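You operate a simulated robot arm through the tools that you are given. There is no shell and no other tool.

The job below is to be done with a simulated robot arm. You get a single attempt, and the scene is never put back.

## Task
Switch the film gauge on, zero it empty, then load the blue ring.
Fine: zero with the tray pushed in; the ring ends on the tray, pulled out.

The check looks at the end state, three seconds after you hand in, the way a careful person would. Anything else that was tipped, shoved, dropped, spilled or broken makes it a failure.

## Robot
A 7-joint arm with a two-finger parallel gripper, fixed in place. Base frame: the origin is at the foot of the arm, x ahead of it, y to its left, z up. Lengths are in mm, angles in rad, forces in N, time in s.
Its first joint turns from -2.897 to 2.897 rad. Payload 3.43 kg.
The tool frame sits at the grasp point between the pads (the TCP): z along the fingers, y along the line on which they close. The tips reach 30 mm beyond it. The gripper opens to 94 mm. The fingers are 28 mm wide and 10 mm thick; the gripper's body (50 by 96 mm) begins 55 mm behind the TCP.
Orientation is that of the tool frame in the base frame, as a unit quaternion [w, x, y, z]. With the fingers straight down and closing along the base's y, the tool's x points along the base's -x, its y along +y and its z along -z.

## Interface
- The arm moves only by the tool apply_moves. Its argument "commands" is a list of rows, each a list of 3 entries, a list of its own where there are three numbers: the shift along the tool's x, y, z in mm, then the turn, a rotation vector about the tool's x, y, z in rad, then the finger opening in mm, from 0 to 94. In form: [[[tx, ty, tz], [rx, ry, rz], claw], ...]. A call has 1 to 20 rows; each row shifts and turns the commanded pose from where the row before left it, along the tool's axes as they then stand. Rows are played at 5 a second. More than 50 mm and 0.15 rad between two rows, or a gripper value outside its range, and nothing of the call is played. A pose out of reach is approached as far as the arm can. The call stops where the force on the tool passes 40 N (or 10 N more than at its start, if that is more) or the arm is blocked; 0.2 s more then pass. Each finger travels about 45 mm/s and halts on what it meets, pressing with about 28 N; the grip force reading is that of the motor and also rises with nothing between the fingers. The clock runs only during rows and for 0.2 s after the last one: add rows that do not move to give the fingers time. It gives the time, the measured TCP pose, the force on the tool (base axes), the opening and the grip force at its end, in the units of the frame above (readings bear some noise), with the torque about the TCP (base axes, N m) and any sound that the robot's microphone picked up, and new pictures: "pictures" is both (left out), scene, wrist or none.
- Cameras (640 x 400 px; columns grow to the right, rows downward): "scene" is fixed at [219.8, 651.2, 1595.9]; the picture's right is [-0.96, -0.29, 0.00], its down [-0.15, 0.48, -0.86] and it looks along [0.25, -0.83, -0.51] (base axes); focal length 338 px, centre (320, 200). "wrist" rides on the gripper at [76, 14, -103] in the tool frame; the picture's right is [-0.18, 0.98, 0.00], its down [-0.75, -0.14, -0.64] and it looks along [-0.63, -0.12, 0.77] (tool axes); focal length 243 px, centre (320, 200). There is no depth. A picture from a camera that has moved, and an enlarged one, comes with that camera's place and axes in the base frame and with its lens.
- zoom(camera, box): a new picture of the part [left, top, right, bottom] of that camera's present view, enlarged. It takes no simulated time.
- job_done(): hands the job in; it is judged then, once.

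Places have to be worked out from the pictures, the camera data and where the tool is seen. Open the gripper and draw the arm clear of the work before you hand the job in, unless the task says otherwise.

The tools are called after "Call:" as name(argument=value, ...) on one line, values as JSON. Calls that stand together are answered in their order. apply_moves: Moves the arm, as the interface text tells. Its arguments: {"type":"object","properties":{"commands":{"type":"array","items":{"type":"array"}},"pictures":{"type":"string","enum":["both","scene","wrist","none"]}},"required":["commands"]} The other tools are called the same way: zoom (camera, box) takes an enlarged picture of a part of a camera's view; job_done () hands the job in.

At the start:

```text
clock: 0.0
position: [559.4, -235.7, 1174.6]
orientation: [0.0, 0.001, 1.0, 0.0]
force: [-0.7, 0.8, 0.3]
ft_torque: [-0.02, 0.0, -0.01]
grip_width: 93.8
grip_force: 0.0
```

scene: 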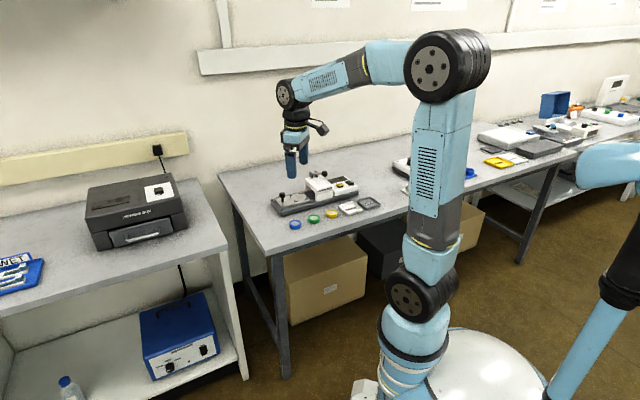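
wrist: 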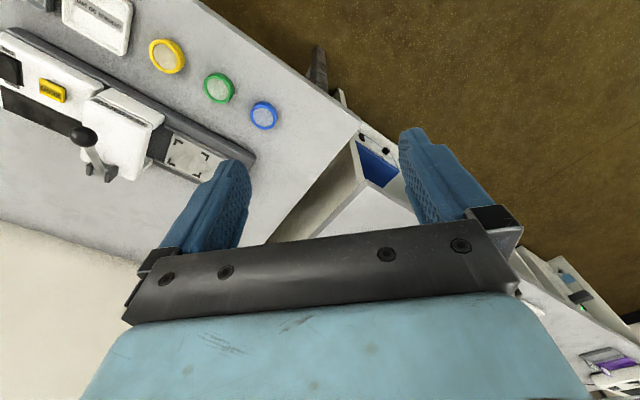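

I start by enlarging the film gauge area in both cameras to see its parts.

Call:
zoom(camera="scene", box=[250, 160, 410, 260])

Call:
zoom(camera="wrist", box=[0, 0, 320, 200])

Call:
zoom(camera="scene", box=[440, 60, 640, 185])

```text
4.00 times, centred on (330, 210) of scene
camera zoom: at [219.8, 651.2, 1595.9], right [-0.96, -0.29, 0.0], down [-0.15, 0.48, -0.86], along [0.25, -0.83, -0.51], focal length 1353 px, centre (280, 160)
```

zoom: 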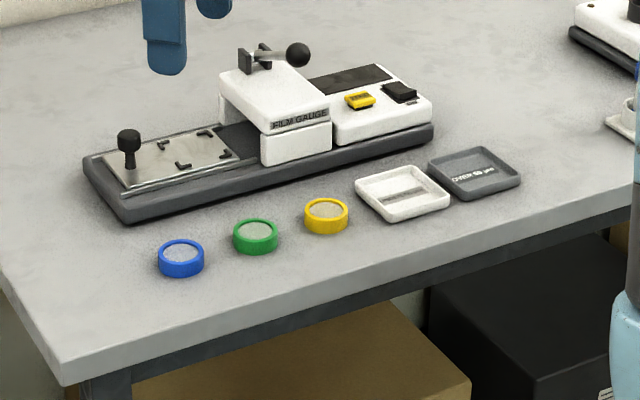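

```text
2.00 times, centred on (160, 100) of wrist
camera zoom: at [484.0, -221.8, 1276.1], right [0.18, 0.98, 0.0], down [0.75, -0.14, 0.64], along [0.63, -0.12, -0.77], focal length 485 px, centre (640, 400)
```

zoom: 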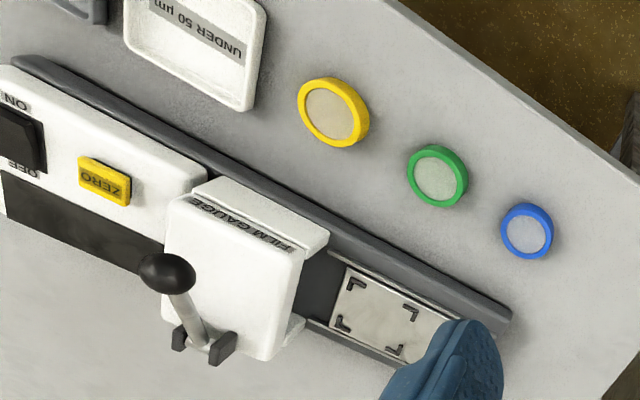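

```text
3.20 times, centred on (540, 122) of scene
camera zoom: at [219.8, 651.2, 1595.9], right [-0.96, -0.29, 0.0], down [-0.15, 0.48, -0.86], along [0.25, -0.83, -0.51], focal length 1082 px, centre (-384, 448)
```

zoom: 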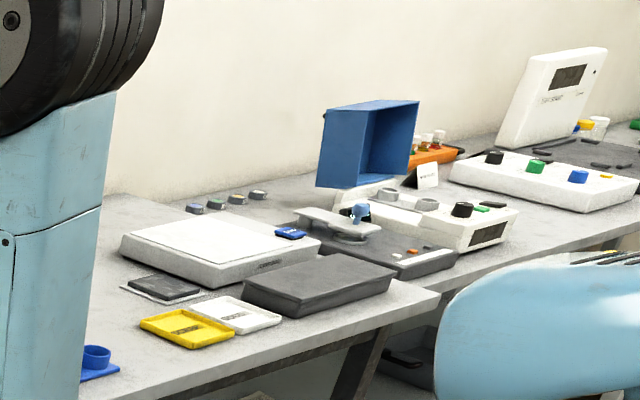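

The gauge lies at roughly 45° to the base axes: tray near (670,-515), zero button near (520,-637), rocker near (485,-670), blue ring near (624,-355,850). I move to a viewing pose in front of it, with the tool turned to match.

Call:
apply_moves(commands=[[[22, -29, 9], [0, 0, 0], 94], [[22, -29, 9], [0, 0, 0], 94], [[22, -29, 9], [0, 0, 0], 94], [[22, -29, 9], [0, 0, 0], 94], [[22, -29, 9], [0, 0, 0], 94], [[0, 0, 0], [0, 0, 0.131], 94], [[0, 0, 0], [0, 0, 0.131], 94], [[0, 0, 0], [0, 0, 0.131], 94], [[0, 0, 0], [0, 0, 0.131], 94], [[0, 0, 0], [0, 0, 0.131], 94], [[0, 0, 0], [0, 0, 0.131], 94], [[0, 0, 0], [0, 0, 0], 94]])

```text
clock: 2.6
position: [450.2, -379.8, 1129.2]
orientation: [0.0, 0.384, 0.923, 0.0]
force: [0.8, 0.2, -1.1]
ft_torque: [0.01, 0.03, -0.01]
grip_width: 93.9
grip_force: 0.1
camera wrist: at [406.3, -316.7, 1231.5], right [0.83, 0.56, 0.0], down [0.43, -0.63, 0.64], along [0.36, -0.53, -0.77], focal length 243 px, centre (320, 200)
```

scene: 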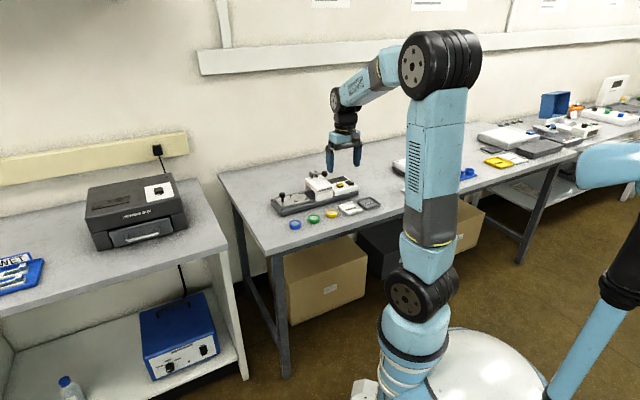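
wrist: 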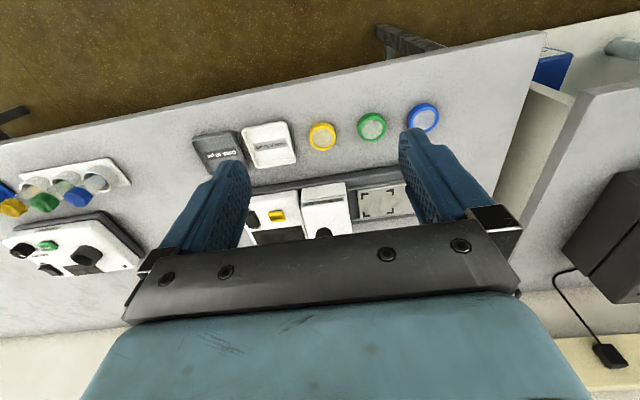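

The wrist view faces back toward the base side, so the gauge sits too close to the gripper. I shift the tool toward the wall along tool -x to bring the gauge into the clear upper part of the picture.

Call:
apply_moves(commands=[[[-40, 0, 0], [0, 0, 0], 94], [[-40, 0, 0], [0, 0, 0], 94], [[-40, 0, 0], [0, 0, 0], 94], [[-30, 0, 0], [0, 0, 0], 94], [[0, 0, 0], [0, 0, 0], 94]], pictures="wrist")

```text
clock: 3.8
position: [557.5, -487.8, 1127.7]
orientation: [-0.002, 0.383, 0.924, 0.0]
force: [-0.3, -0.4, -0.7]
ft_torque: [0.01, -0.04, 0.02]
grip_width: 94.3
grip_force: 0.0
camera wrist: at [513.9, -424.2, 1230.4], right [0.83, 0.56, 0.0], down [0.43, -0.63, 0.64], along [0.36, -0.53, -0.77], focal length 243 px, centre (320, 200)
```

wrist: 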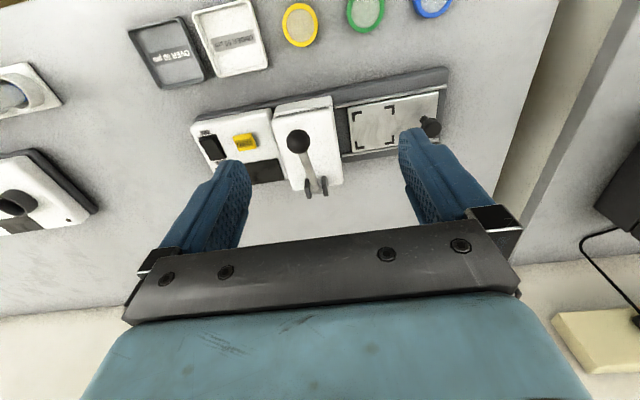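

Now the gauge is well in view; I enlarge it.

Call:
zoom(camera="wrist", box=[180, 50, 340, 210])

Call:
zoom(camera="wrist", box=[300, 0, 480, 170])

Call:
zoom(camera="scene", box=[260, 160, 380, 235])

```text
2.50 times, centred on (260, 130) of wrist
camera zoom: at [513.9, -424.2, 1230.4], right [0.83, 0.56, 0.0], down [0.43, -0.63, 0.64], along [0.36, -0.53, -0.77], focal length 606 px, centre (470, 375)
```

zoom: 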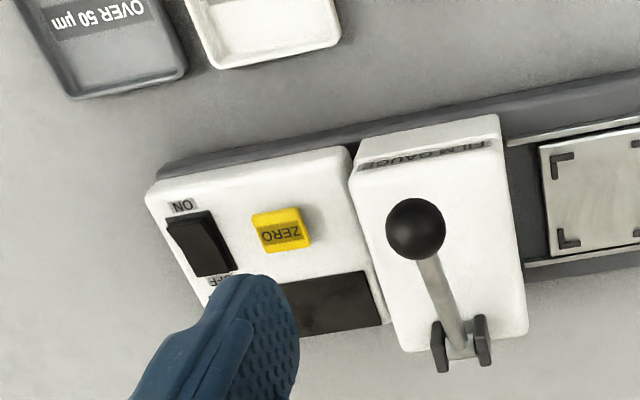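

```text
2.35 times, centred on (390, 85) of wrist
camera zoom: at [513.9, -424.2, 1230.4], right [0.83, 0.56, 0.0], down [0.43, -0.63, 0.64], along [0.36, -0.53, -0.77], focal length 571 px, centre (155, 471)
```

zoom: 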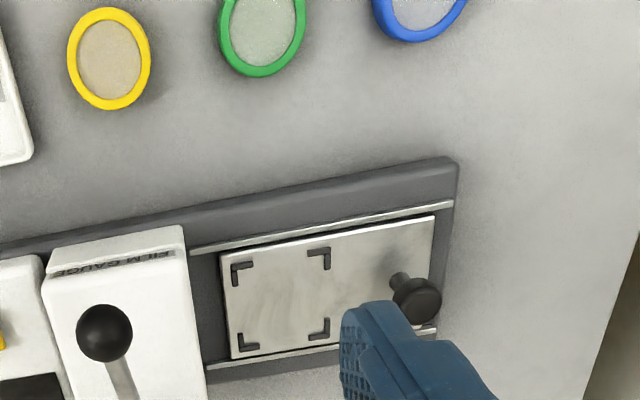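

```text
5.33 times, centred on (320, 198) of scene
camera zoom: at [219.8, 651.2, 1595.9], right [-0.96, -0.29, 0.0], down [-0.15, 0.48, -0.86], along [0.25, -0.83, -0.51], focal length 1804 px, centre (320, 213)
```

zoom: 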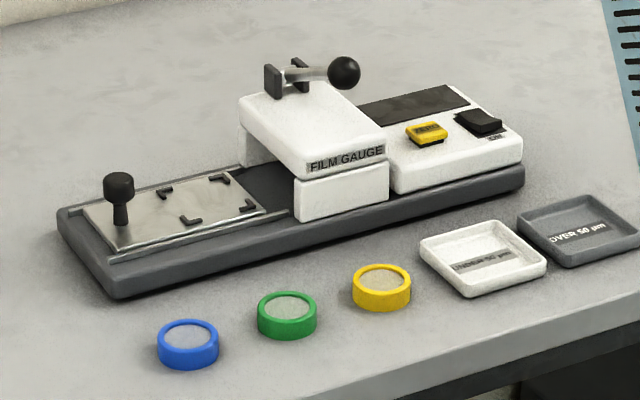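

The rocker (ON end toward the base side) sits near (477,-657,898), ZERO near (512,-622,902), knob near (713,-450,915), and the tray marks' centre near (662,-500). I close the fingers and come lower for a close view of the switch and lever.

Call:
apply_moves(commands=[[[-25, -15, 0], [0, 0, 0], 60], [[-25, -20, 0], [0, 0, 0], 40], [[-20, -15, 20], [0, 0, 0], 20], [[0, 0, 40], [0, 0, 0], 0], [[0, 0, 40], [0, 0, 0], 0], [[0, 0, 0], [0, 0, 0], 0], [[0, 0, 0], [0, 0, 0], 0]])

Call:
zoom(camera="wrist", box=[100, 40, 340, 190])

Call:
zoom(camera="scene", box=[290, 160, 370, 210])

```text
clock: 5.4
position: [569.9, -570.7, 1027.4]
orientation: [0.0, 0.383, 0.924, 0.0]
force: [-0.1, 0.6, 0.8]
ft_torque: [0.01, 0.02, -0.03]
grip_width: 0.0
grip_force: 28.1
camera wrist: at [526.1, -508.1, 1129.7], right [0.83, 0.56, 0.0], down [0.43, -0.63, 0.64], along [0.36, -0.53, -0.77], focal length 243 px, centre (320, 200)
```

scene: 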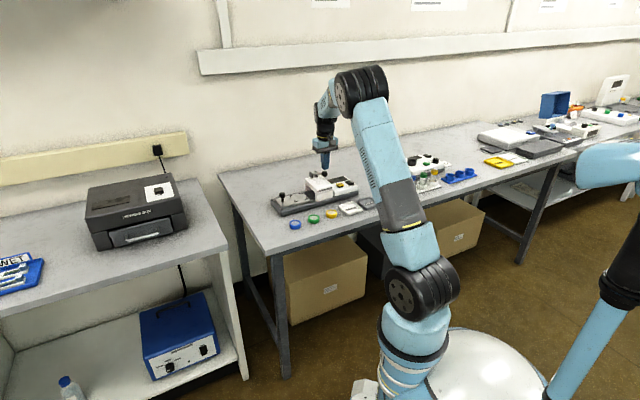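
wrist: 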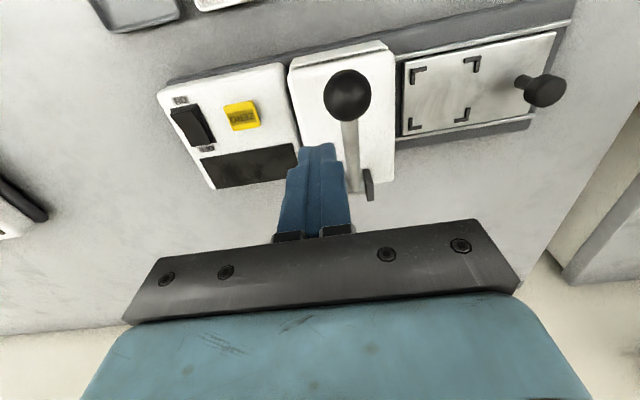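

```text
2.67 times, centred on (220, 115) of wrist
camera zoom: at [526.1, -508.1, 1129.7], right [0.83, 0.56, 0.0], down [0.43, -0.63, 0.64], along [0.36, -0.53, -0.77], focal length 647 px, centre (587, 427)
```

zoom: 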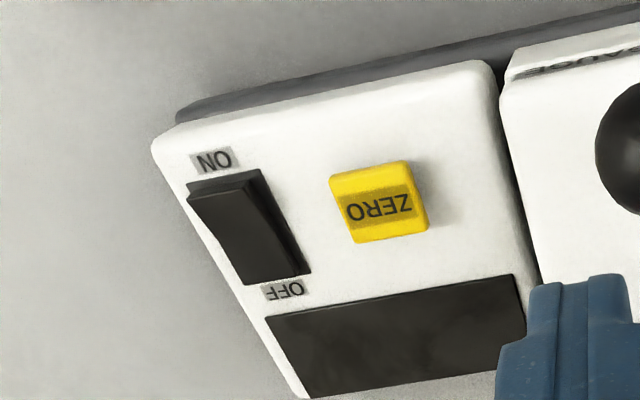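

```text
8.00 times, centred on (330, 185) of scene
camera zoom: at [219.8, 651.2, 1595.9], right [-0.96, -0.29, 0.0], down [-0.15, 0.48, -0.86], along [0.25, -0.83, -0.51], focal length 2706 px, centre (240, 320)
```

zoom: 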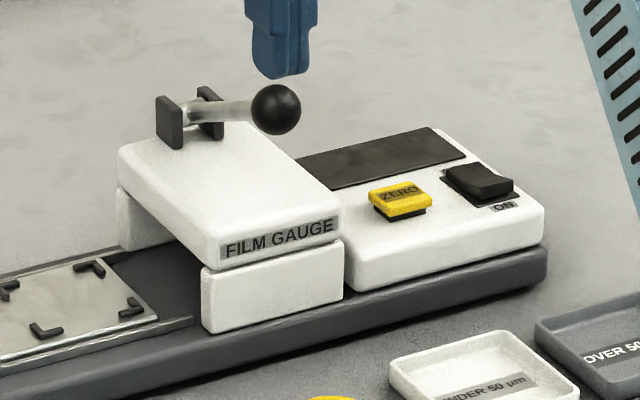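

The rocker is now OFF, with its ON end raised at about (470,-653,900). I rotate the tool 90° so that the narrow side of the closed fingers lies along the rocker, then move above the ON end.

Call:
apply_moves(commands=[[[0, 0, 0], [0, 0, -0.1428], 0], [[0, 0, 0], [0, 0, -0.1428], 0], [[0, 0, 0], [0, 0, -0.1428], 0], [[0, 0, 0], [0, 0, -0.1428], 0], [[0, 0, 0], [0, 0, -0.1428], 0], [[0, 0, 0], [0, 0, -0.1428], 0], [[0, 0, 0], [0, 0, -0.1428], 0], [[0, 0, 0], [0, 0, -0.1428], 0], [[0, 0, 0], [0, 0, -0.1428], 0], [[0, 0, 0], [0, 0, -0.1428], 0], [[0, 0, 0], [0, 0, -0.1428], 0], [[33, 3, 0], [0, 0, 0], 0], [[33, 3, 0], [0, 0, 0], 0], [[33, 3, 10], [0, 0, 0], 0], [[30, 3, 30], [0, 0, 0], 0], [[0, 0, 20], [0, 0, 0], 0], [[0, 0, 0], [0, 0, 0], 0]])

Call:
zoom(camera="scene", box=[290, 150, 370, 210])

```text
clock: 9.0
position: [472.6, -652.2, 969.6]
orientation: [0.0, -0.382, 0.924, 0.0]
force: [0.2, -0.8, -0.8]
ft_torque: [0.04, 0.0, -0.02]
grip_width: 0.0
grip_force: 27.9
camera wrist: at [406.4, -697.6, 1071.9], right [-0.56, 0.83, 0.0], down [0.63, 0.43, 0.64], along [0.53, 0.36, -0.77], focal length 243 px, centre (320, 200)
```

scene: 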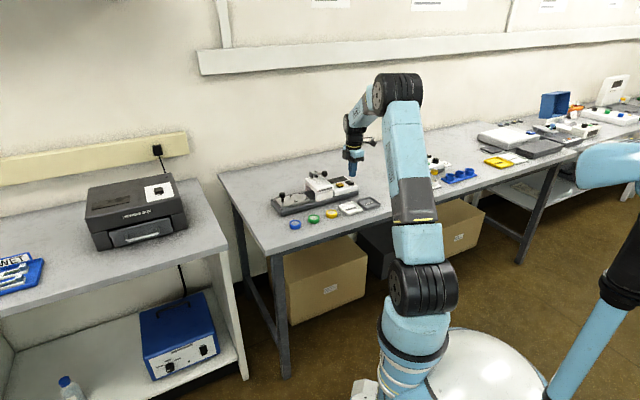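
wrist: 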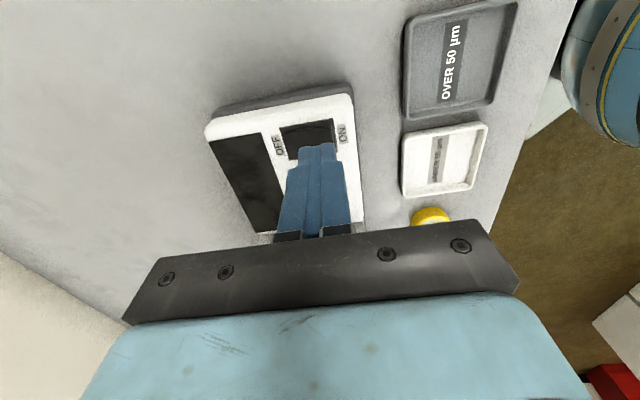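

```text
6.67 times, centred on (330, 180) of scene
camera zoom: at [219.8, 651.2, 1595.9], right [-0.96, -0.29, 0.0], down [-0.15, 0.48, -0.86], along [0.25, -0.83, -0.51], focal length 2255 px, centre (253, 333)
```

zoom: 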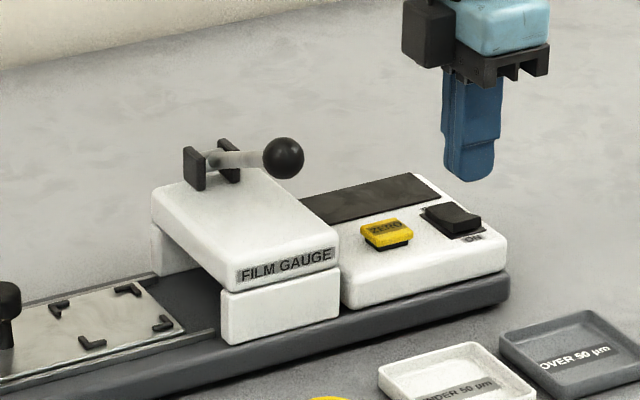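

The fingers are over the rocker. I enlarge the wrist view to check the aim before going down.

Call:
zoom(camera="wrist", box=[240, 80, 400, 180])

```text
4.00 times, centred on (320, 130) of wrist
camera zoom: at [406.4, -697.6, 1071.9], right [-0.56, 0.83, 0.0], down [0.63, 0.43, 0.64], along [0.53, 0.36, -0.77], focal length 970 px, centre (320, 480)
```

zoom: 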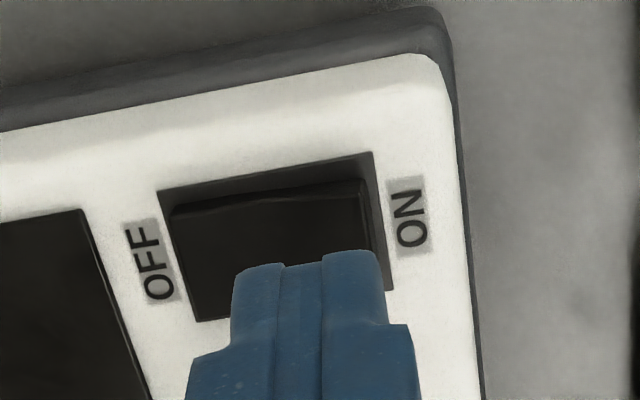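

The fingertips are about 9 mm inside the rocker's ON edge. I nudge slightly toward ON and then go down in small steps.

Call:
apply_moves(commands=[[[-4, 2, 0], [0, 0, 0], 0], [[0, 0, 20], [0, 0, 0], 0], [[0, 0, 12], [0, 0, 0], 0], [[0, 0, 3], [0, 0, 0], 0], [[0, 0, 2], [0, 0, 0], 0], [[0, 0, 2], [0, 0, 0], 0], [[0, 0, 2], [0, 0, 0], 0]])

Call:
zoom(camera="scene", box=[290, 150, 370, 210])

```text
clock: 10.0
position: [471.1, -650.5, 940.6]
orientation: [0.0, -0.382, 0.924, -0.004]
force: [-4.6, 7.9, 11.8]
ft_torque: [0.28, 0.03, 0.1]
grip_width: 0.2
grip_force: 28.4
stopped in row 5: the force on the tool passed its limit at 46 N (the readings are from after the stop); the commanded pose is now the measured one
camera wrist: at [407.1, -694.3, 1042.9], right [-0.56, 0.83, -0.01], down [0.63, 0.44, 0.64], along [0.53, 0.36, -0.77], focal length 243 px, centre (320, 200)
```

scene: 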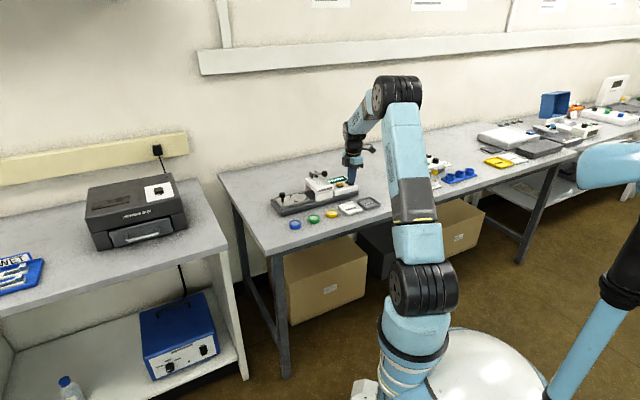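
wrist: 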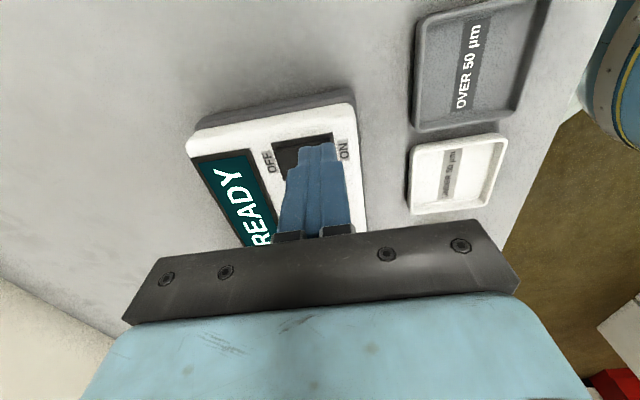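

```text
6.67 times, centred on (330, 180) of scene
camera zoom: at [219.8, 651.2, 1595.9], right [-0.96, -0.29, 0.0], down [-0.15, 0.48, -0.86], along [0.25, -0.83, -0.51], focal length 2255 px, centre (253, 333)
```

zoom: 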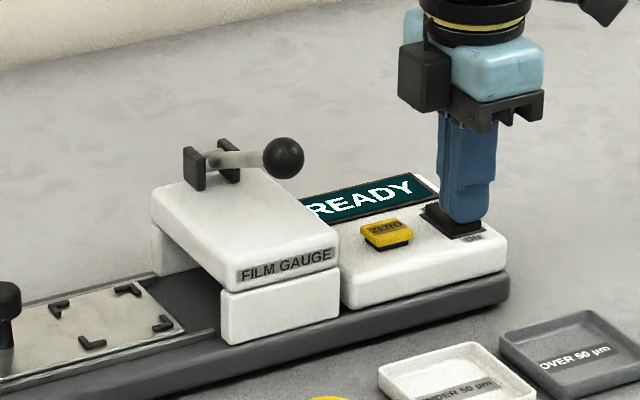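

The display reads READY, so the gauge is on. I lift off, check the rocker and display, and then travel high over the head to above the tray knob, opening the fingers.

Call:
apply_moves(commands=[[[0, 0, -30], [0, 0, 0], 0], [[0, 0, -40], [0, 0, 0], 0], [[0, 0, -40], [0, 0, 0], 0], [[-44, -4.3, 0], [0, 0, 0], 20], [[-44, -4.3, 0], [0, 0, 0], 40], [[-44, -4.3, 0], [0, 0, 0], 60], [[-44, -4.3, 0], [0, 0, 0], 60], [[-44, -4.3, 0], [0, 0, 0], 60], [[-44, -4.3, 0], [0, 0, 0], 60], [[-44, -4.3, 0], [0, 0, 0], 60], [[0, 0, 0], [0, 0, 0], 60], [[0, 0, 0], [0, 0, 0], 60]])

Call:
zoom(camera="scene", box=[265, 150, 369, 215])

Call:
zoom(camera="wrist", box=[200, 40, 440, 190])

```text
clock: 12.6
position: [710.9, -453.1, 1049.2]
orientation: [0.001, -0.381, 0.924, -0.003]
force: [-0.7, 0.4, 0.4]
ft_torque: [0.01, 0.03, 0.03]
grip_width: 60.1
grip_force: 0.1
camera wrist: at [647.7, -497.2, 1151.1], right [-0.56, 0.83, -0.01], down [0.63, 0.44, 0.64], along [0.53, 0.36, -0.77], focal length 243 px, centre (320, 200)
```

scene: 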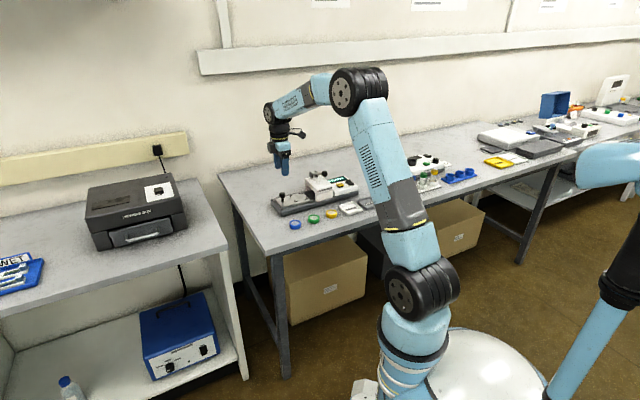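
wrist: 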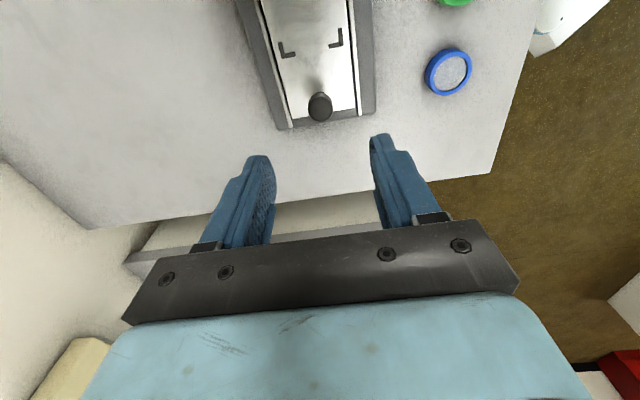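

```text
6.15 times, centred on (317, 182) of scene
camera zoom: at [219.8, 651.2, 1595.9], right [-0.96, -0.29, 0.0], down [-0.15, 0.48, -0.86], along [0.25, -0.83, -0.51], focal length 2082 px, centre (338, 308)
```

zoom: 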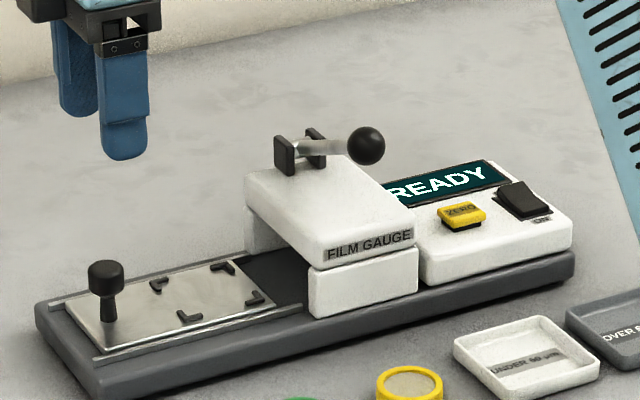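

```text
2.67 times, centred on (320, 115) of wrist
camera zoom: at [647.7, -497.2, 1151.1], right [-0.56, 0.83, -0.01], down [0.63, 0.44, 0.64], along [0.53, 0.36, -0.77], focal length 647 px, centre (320, 427)
```

zoom: 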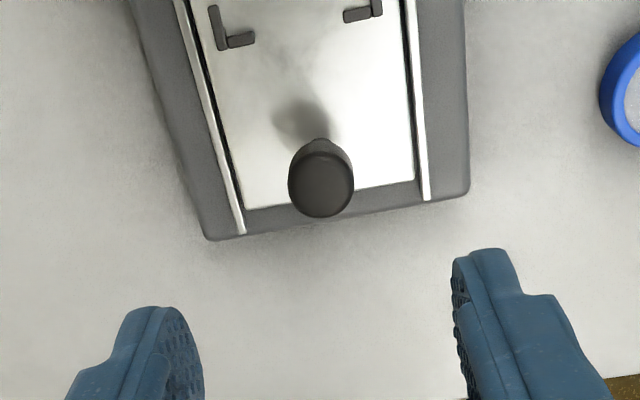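

The rocker is flipped to ON, and the knob is nearly centred under the tool, about 5 mm off along tool -x. I go down until the tips are just above the tray plate, keeping the fingers on either side of the knob.

Call:
apply_moves(commands=[[[-5, 0, 30], [0, 0, 0], 60], [[0, 0, 40], [0, 0, 0], 60], [[0, 0, 30], [0, 0, 0], 60], [[0, 0, 15], [0, 0, 0], 60], [[0, 0, 5], [0, 0, 0], 60], [[0, 0, 2], [0, 0, 0], 60], [[0, 0, 0], [0, 0, 0], 60]])

Call:
zoom(camera="scene", box=[255, 165, 335, 215])

Call:
zoom(camera="wrist", box=[200, 60, 440, 210])

```text
clock: 14.2
position: [714.4, -450.5, 925.3]
orientation: [0.0, -0.381, 0.924, -0.003]
force: [-0.5, 0.4, -0.8]
ft_torque: [-0.06, -0.02, -0.02]
grip_width: 59.8
grip_force: 0.1
camera wrist: at [649.9, -494.9, 1028.7], right [-0.56, 0.83, -0.01], down [0.63, 0.44, 0.64], along [0.53, 0.36, -0.77], focal length 243 px, centre (320, 200)
```

scene: 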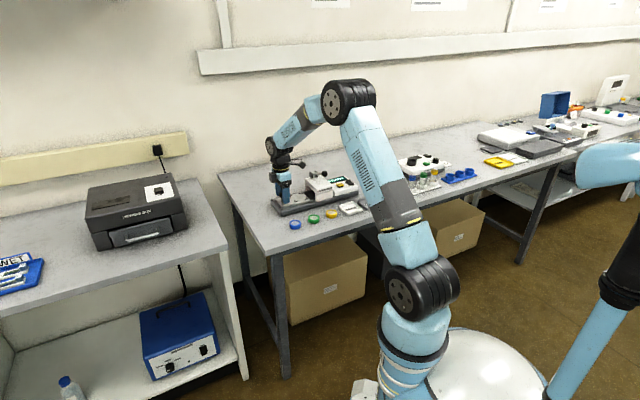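
wrist: 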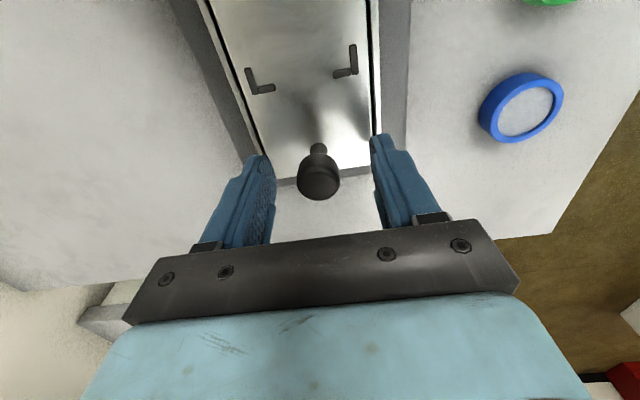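

```text
8.00 times, centred on (295, 190) of scene
camera zoom: at [219.8, 651.2, 1595.9], right [-0.96, -0.29, 0.0], down [-0.15, 0.48, -0.86], along [0.25, -0.83, -0.51], focal length 2706 px, centre (520, 280)
```

zoom: 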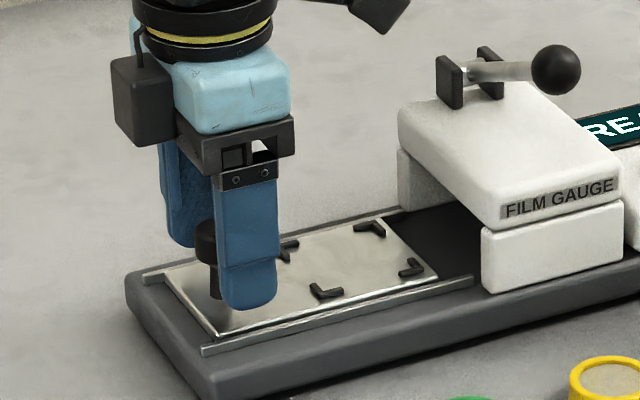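

```text
2.67 times, centred on (320, 135) of wrist
camera zoom: at [649.9, -494.9, 1028.7], right [-0.56, 0.83, -0.01], down [0.63, 0.44, 0.64], along [0.53, 0.36, -0.77], focal length 647 px, centre (320, 373)
```

zoom: 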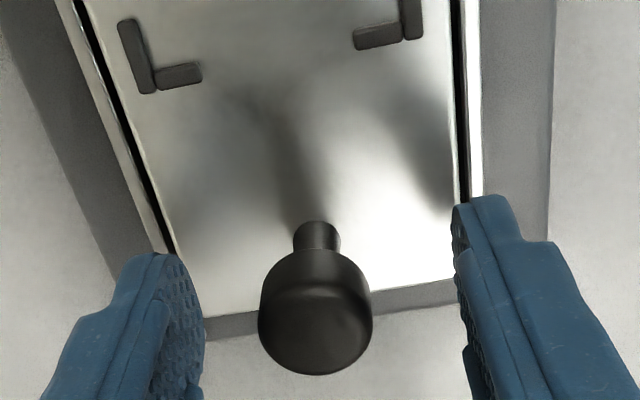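

The knob cap stands between the fingers at grasp height, about 4 mm off along tool -x. I centre on it and close.

Call:
apply_moves(commands=[[[-4, -1, 0], [0, 0, 0], 60], [[0, 0, 0], [0, 0, 0], 40], [[0, 0, 0], [0, 0, 0], 20], [[0, 0, 0], [0, 0, 0], 15], [[0, 0, 0], [0, 0, 0], 15], [[0, 0, 0], [0, 0, 0], 15]], pictures="wrist")

Call:
zoom(camera="scene", box=[255, 165, 335, 215])

```text
clock: 15.6
position: [717.1, -448.9, 925.3]
orientation: [0.0, -0.382, 0.924, -0.003]
force: [-0.5, 0.6, -0.6]
ft_torque: [0.04, 0.02, 0.0]
grip_width: 23.4
grip_force: 44.8
camera wrist: at [653.6, -492.9, 1028.7], right [-0.56, 0.83, -0.01], down [0.63, 0.44, 0.64], along [0.53, 0.36, -0.77], focal length 243 px, centre (320, 200)
```

wrist: 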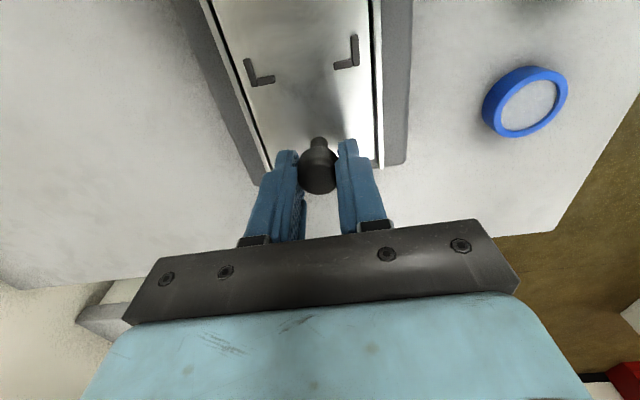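

```text
8.00 times, centred on (295, 190) of scene
camera zoom: at [219.8, 651.2, 1595.9], right [-0.96, -0.29, 0.0], down [-0.15, 0.48, -0.86], along [0.25, -0.83, -0.51], focal length 2706 px, centre (520, 280)
```

zoom: 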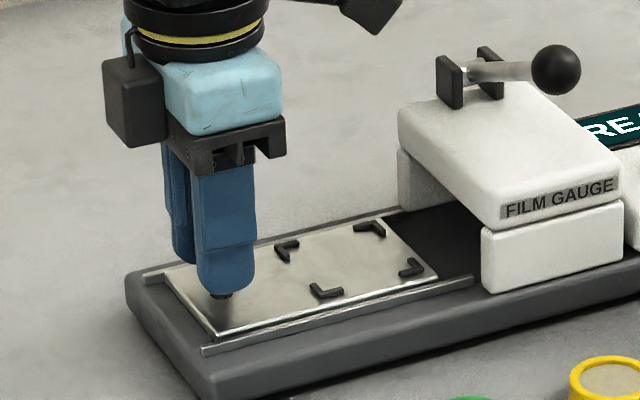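

The knob is held at 23.4 mm opening. I push the tray in along tool +x, watching the force.

Call:
apply_moves(commands=[[[5, -0.06, 0], [0, 0, 0], 15], [[10, -0.12, 0], [0, 0, 0], 15], [[10, -0.12, 0], [0, 0, 0], 15], [[10, -0.12, 0], [0, 0, 0], 15], [[10, -0.12, 0], [0, 0, 0], 15], [[5, -0.06, 0], [0, 0, 0], 15], [[0, 0, 0], [0, 0, 0], 15]])

Call:
zoom(camera="scene", box=[265, 165, 345, 215])

```text
clock: 17.2
position: [682.3, -483.0, 926.1]
orientation: [0.001, -0.382, 0.924, -0.003]
force: [-8.3, 7.0, -3.4]
ft_torque: [-0.02, 0.23, -0.05]
grip_width: 23.7
grip_force: 44.8
camera wrist: at [618.4, -528.0, 1028.7], right [-0.56, 0.83, -0.01], down [0.63, 0.44, 0.64], along [0.53, 0.36, -0.77], focal length 243 px, centre (320, 200)
```

scene: 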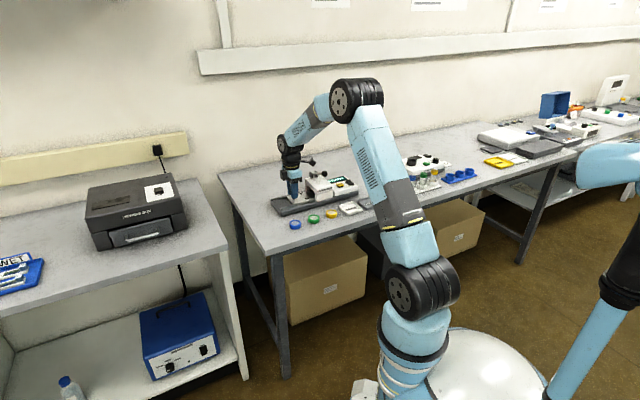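
wrist: 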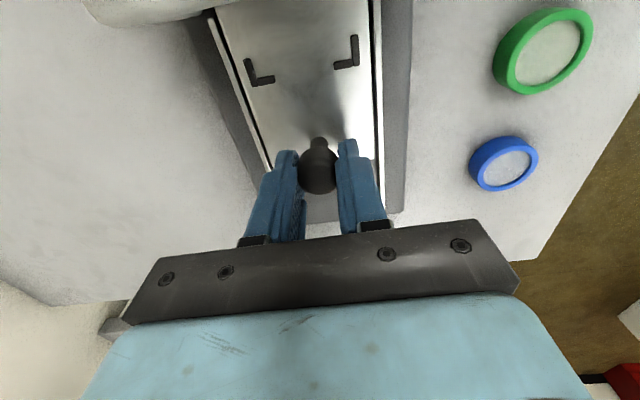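

```text
8.00 times, centred on (305, 190) of scene
camera zoom: at [219.8, 651.2, 1595.9], right [-0.96, -0.29, 0.0], down [-0.15, 0.48, -0.86], along [0.25, -0.83, -0.51], focal length 2706 px, centre (440, 280)
```

zoom: 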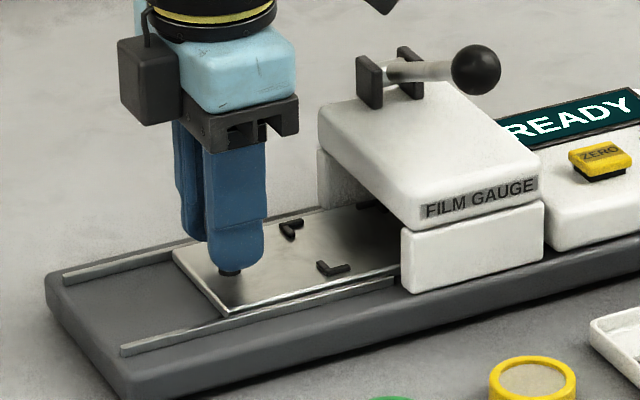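

The tray slides with about 11 N of side force, so I correct about 1 mm toward tool +y and keep pushing straight along x in smaller steps.

Call:
apply_moves(commands=[[[0, 1, 0], [0, 0, 0], 15], [[8, 0.05, 0], [0, 0, 0], 15], [[8, 0.05, 0], [0, 0, 0], 15], [[8, 0.05, 0], [0, 0, 0], 15], [[0, 0, 0], [0, 0, 0], 15]])

Call:
zoom(camera="scene", box=[265, 155, 345, 205])

```text
clock: 18.4
position: [665.9, -499.8, 926.1]
orientation: [0.0, -0.382, 0.924, -0.003]
force: [-1.6, 1.1, -2.6]
ft_torque: [0.17, -0.08, -0.04]
grip_width: 23.5
grip_force: 45.1
camera wrist: at [601.9, -544.5, 1028.8], right [-0.56, 0.83, -0.01], down [0.63, 0.44, 0.64], along [0.53, 0.36, -0.77], focal length 243 px, centre (320, 200)
```

scene: 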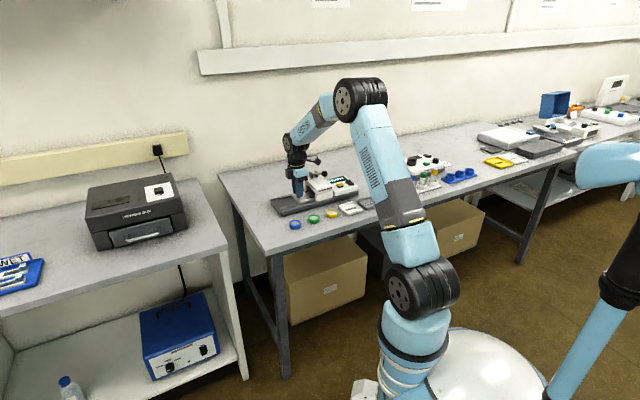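
wrist: 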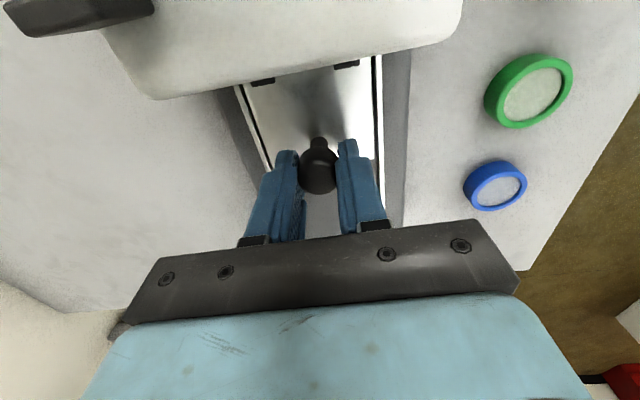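

```text
8.00 times, centred on (305, 180) of scene
camera zoom: at [219.8, 651.2, 1595.9], right [-0.96, -0.29, 0.0], down [-0.15, 0.48, -0.86], along [0.25, -0.83, -0.51], focal length 2706 px, centre (440, 360)
```

zoom: 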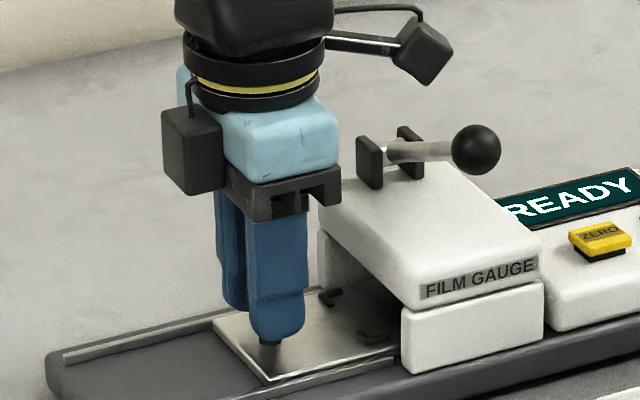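

The side force is gone. I keep pushing the tray in with smaller steps toward its stop.

Call:
apply_moves(commands=[[[7, 0.05, 0], [0, 0, 0], 15], [[7, 0.05, 0], [0, 0, 0], 15], [[0, 0, 0], [0, 0, 0], 15]])

Call:
zoom(camera="scene", box=[265, 155, 345, 205])

```text
clock: 19.2
position: [656.9, -511.6, 926.6]
orientation: [-0.001, -0.382, 0.924, -0.002]
force: [-1.6, 0.2, -0.3]
ft_torque: [0.05, -0.03, -0.04]
grip_width: 23.4
grip_force: 45.1
camera wrist: at [591.4, -555.0, 1028.8], right [-0.56, 0.83, -0.01], down [0.63, 0.44, 0.64], along [0.53, 0.36, -0.77], focal length 243 px, centre (320, 200)
```

scene: 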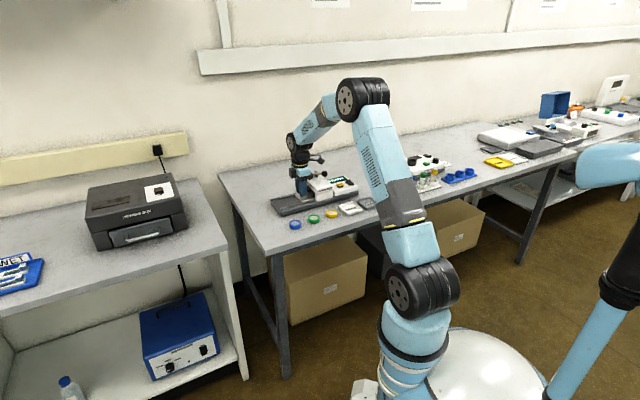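
wrist: 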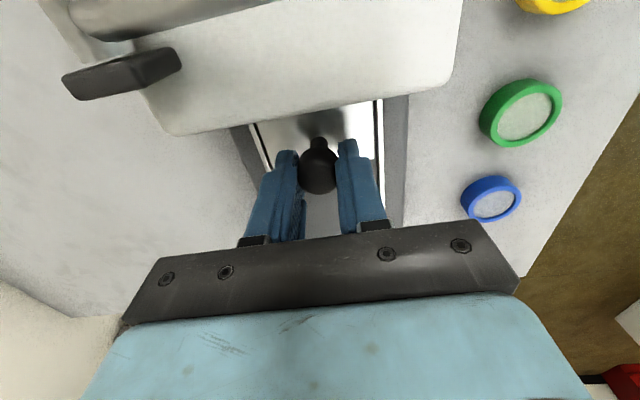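

```text
8.00 times, centred on (305, 180) of scene
camera zoom: at [219.8, 651.2, 1595.9], right [-0.96, -0.29, 0.0], down [-0.15, 0.48, -0.86], along [0.25, -0.83, -0.51], focal length 2706 px, centre (440, 360)
```

zoom: 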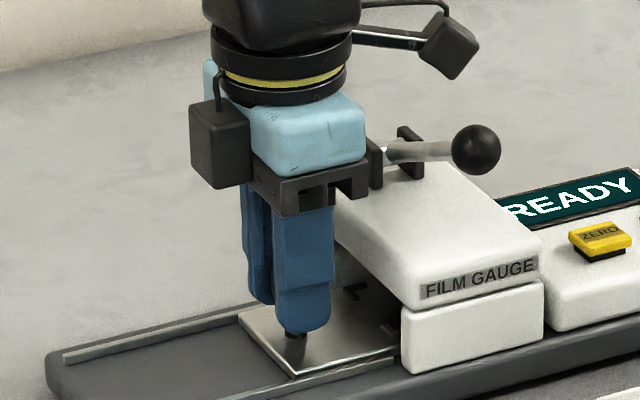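

About 87 mm travelled with low force, and the head's near face is about 18 mm or more ahead of the fingers. I continue carefully in 4 mm steps.

Call:
apply_moves(commands=[[[4, 0, 0], [0, 0, 0], 15], [[4, 0, 0], [0, 0, 0], 15], [[4, 0, 0], [0, 0, 0], 15], [[0, 0, 0], [0, 0, 0], 15]])

Call:
zoom(camera="scene", box=[265, 155, 345, 205])

Call:
zoom(camera="wrist", box=[220, 60, 420, 220])

```text
clock: 20.2
position: [650.9, -517.1, 926.7]
orientation: [0.0, -0.383, 0.924, -0.003]
force: [24.5, 24.1, 0.1]
ft_torque: [0.64, -0.66, 0.01]
grip_width: 23.5
grip_force: 44.8
camera wrist: at [586.2, -560.5, 1028.6], right [-0.57, 0.82, -0.01], down [0.63, 0.44, 0.64], along [0.53, 0.36, -0.77], focal length 243 px, centre (320, 200)
```

scene: 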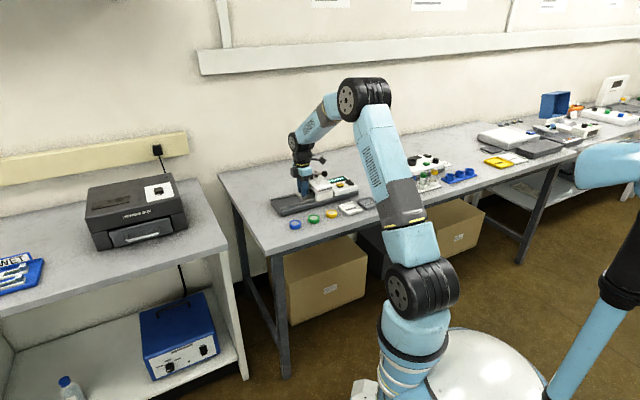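
wrist: 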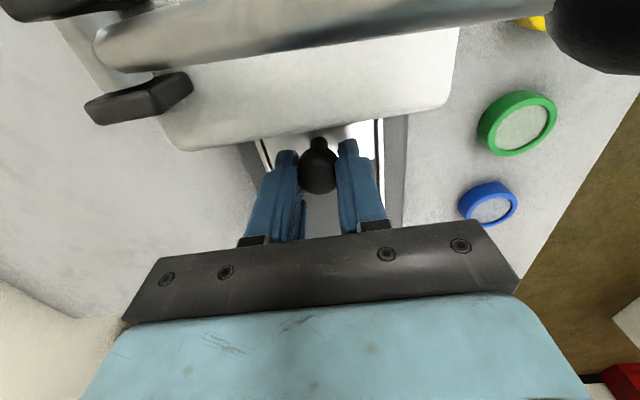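

```text
8.00 times, centred on (305, 180) of scene
camera zoom: at [219.8, 651.2, 1595.9], right [-0.96, -0.29, 0.0], down [-0.15, 0.48, -0.86], along [0.25, -0.83, -0.51], focal length 2706 px, centre (440, 360)
```

zoom: 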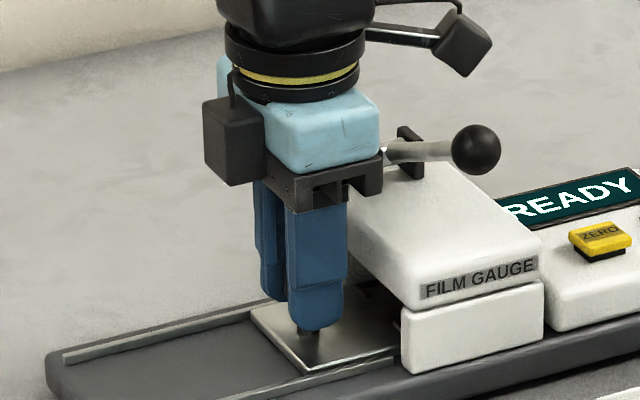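

```text
2.50 times, centred on (320, 140) of wrist
camera zoom: at [586.2, -560.5, 1028.6], right [-0.57, 0.82, -0.01], down [0.63, 0.44, 0.64], along [0.53, 0.36, -0.77], focal length 606 px, centre (320, 350)
```

zoom: 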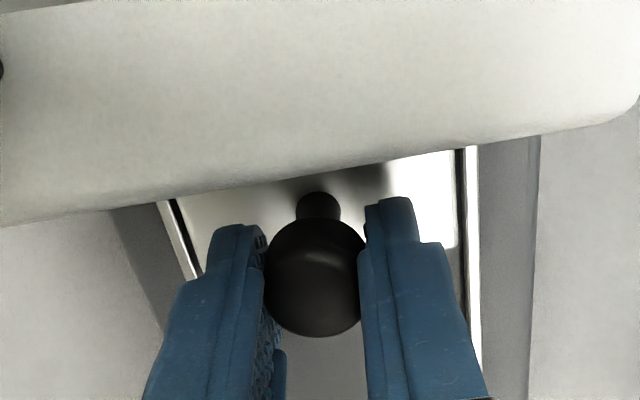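

The 34 N along the slide acts about 27 mm below the TCP, at the knob, so the tray has reached its inner stop after about 95 mm. I ease off, release, lift, and check the display and tray.

Call:
apply_moves(commands=[[[-4, 0, 0], [0, 0, 0], 15], [[0, 0, 0], [0, 0, 0], 30], [[0, 0, 0], [0, 0, 0], 45], [[0, 0, 0], [0, 0, 0], 45], [[0, 0, -30], [0, 0, 0], 45], [[0, 0, -45], [0, 0, 0], 45], [[0, 0, -45], [0, 0, 0], 45], [[0, 0, 0], [0, 0, 0], 45]])

Call:
zoom(camera="scene", box=[265, 155, 369, 220])

Call:
zoom(camera="wrist", box=[200, 0, 440, 150])

```text
clock: 22.0
position: [648.6, -517.1, 1045.5]
orientation: [0.0, -0.382, 0.924, -0.003]
force: [0.7, 0.2, -0.5]
ft_torque: [0.01, 0.01, 0.01]
grip_width: 45.1
grip_force: 0.0
camera wrist: at [583.9, -560.4, 1148.4], right [-0.56, 0.83, -0.01], down [0.63, 0.44, 0.64], along [0.53, 0.36, -0.77], focal length 243 px, centre (320, 200)
```

scene: 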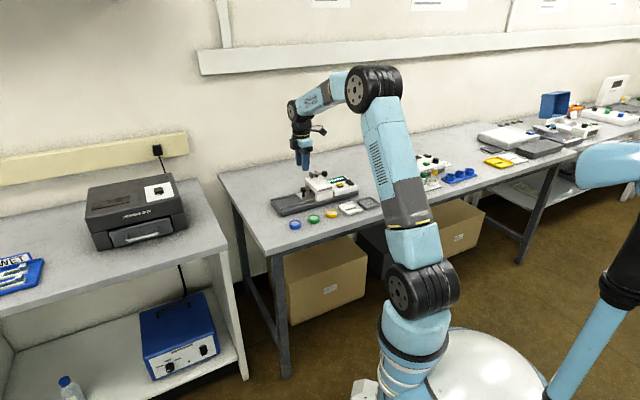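
wrist: 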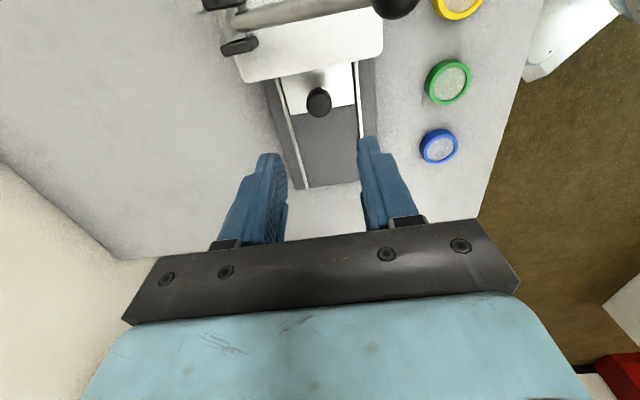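

```text
6.15 times, centred on (317, 188) of scene
camera zoom: at [219.8, 651.2, 1595.9], right [-0.96, -0.29, 0.0], down [-0.15, 0.48, -0.86], along [0.25, -0.83, -0.51], focal length 2082 px, centre (338, 277)
```

zoom: 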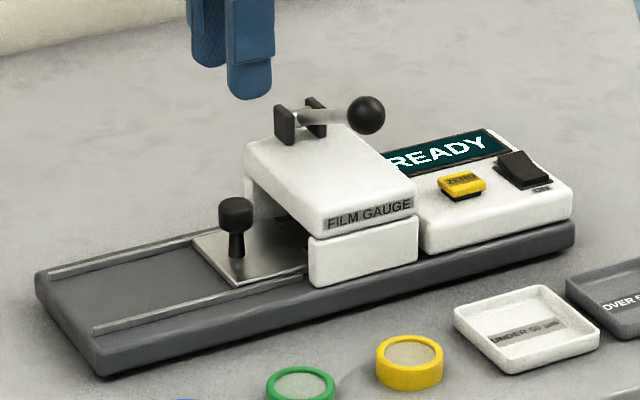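

```text
2.67 times, centred on (320, 75) of wrist
camera zoom: at [583.9, -560.4, 1148.4], right [-0.56, 0.83, -0.01], down [0.63, 0.44, 0.64], along [0.53, 0.36, -0.77], focal length 647 px, centre (320, 533)
```

zoom: 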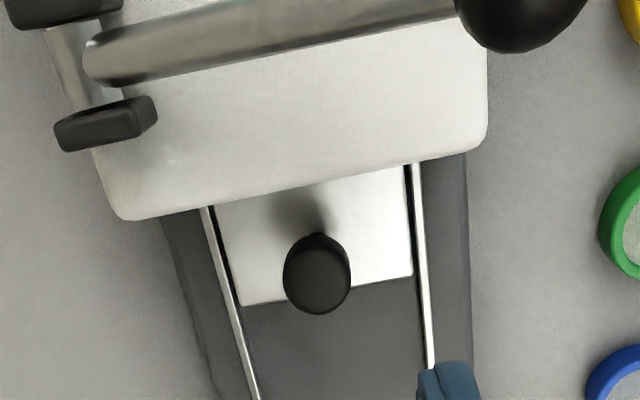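

The tray is fully in, with the knob standing just outside the head, and the display still reads READY. I now move above the ZERO button with the fingers closed.

Call:
apply_moves(commands=[[[42, 5.7, 0], [0, 0, 0], 20], [[42, 5.7, 0], [0, 0, 0], 0], [[42, 5.7, 0], [0, 0, 0], 0], [[41, 5.5, 0], [0, 0, 0], 0], [[0, 0, 35], [0, 0, 0], 0], [[0, 0, 35], [0, 0, 0], 0], [[0, 0, 0], [0, 0, 0], 0]])

Call:
zoom(camera="scene", box=[290, 150, 370, 210])

Call:
zoom(camera="wrist", box=[220, 70, 420, 195])

```text
clock: 23.6
position: [514.3, -619.8, 977.0]
orientation: [0.0, -0.383, 0.924, -0.002]
force: [-0.1, 0.0, -0.1]
ft_torque: [0.0, 0.0, 0.0]
grip_width: 0.0
grip_force: 28.2
camera wrist: at [449.3, -663.5, 1079.9], right [-0.56, 0.83, -0.01], down [0.63, 0.44, 0.64], along [0.53, 0.36, -0.77], focal length 243 px, centre (320, 200)
```

scene: 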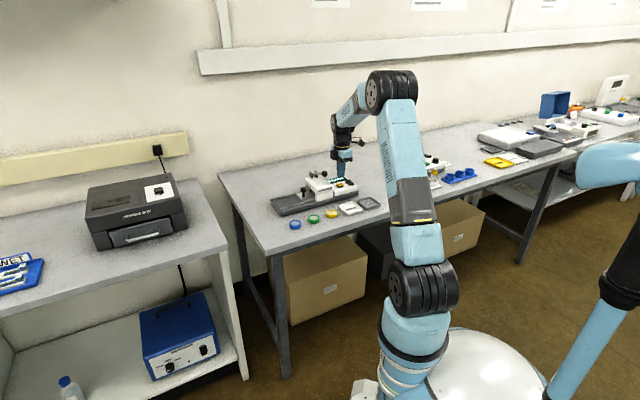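
wrist: 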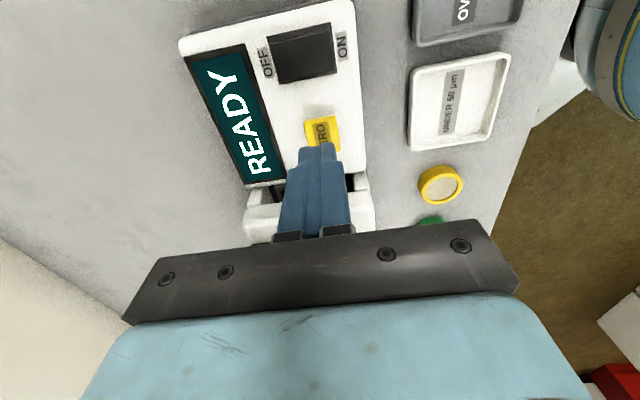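

```text
6.67 times, centred on (330, 180) of scene
camera zoom: at [219.8, 651.2, 1595.9], right [-0.96, -0.29, 0.0], down [-0.15, 0.48, -0.86], along [0.25, -0.83, -0.51], focal length 2255 px, centre (253, 333)
```

zoom: 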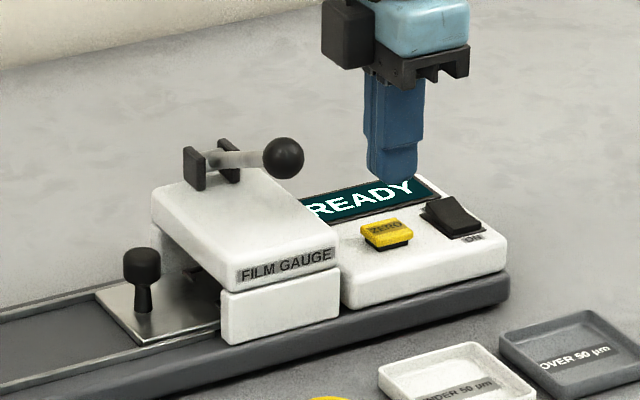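

```text
3.20 times, centred on (320, 132) of wrist
camera zoom: at [449.3, -663.5, 1079.9], right [-0.56, 0.83, -0.01], down [0.63, 0.44, 0.64], along [0.53, 0.36, -0.77], focal length 776 px, centre (320, 416)
```

zoom: 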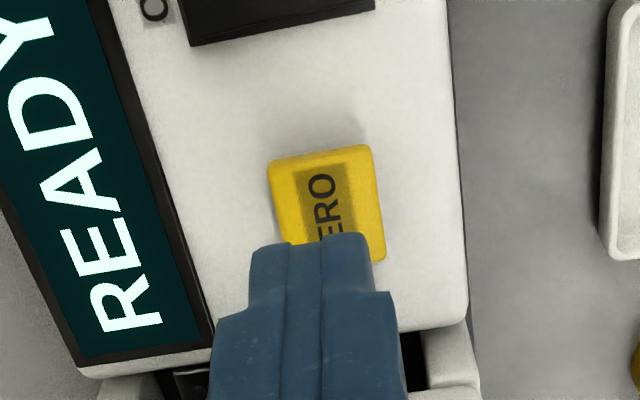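

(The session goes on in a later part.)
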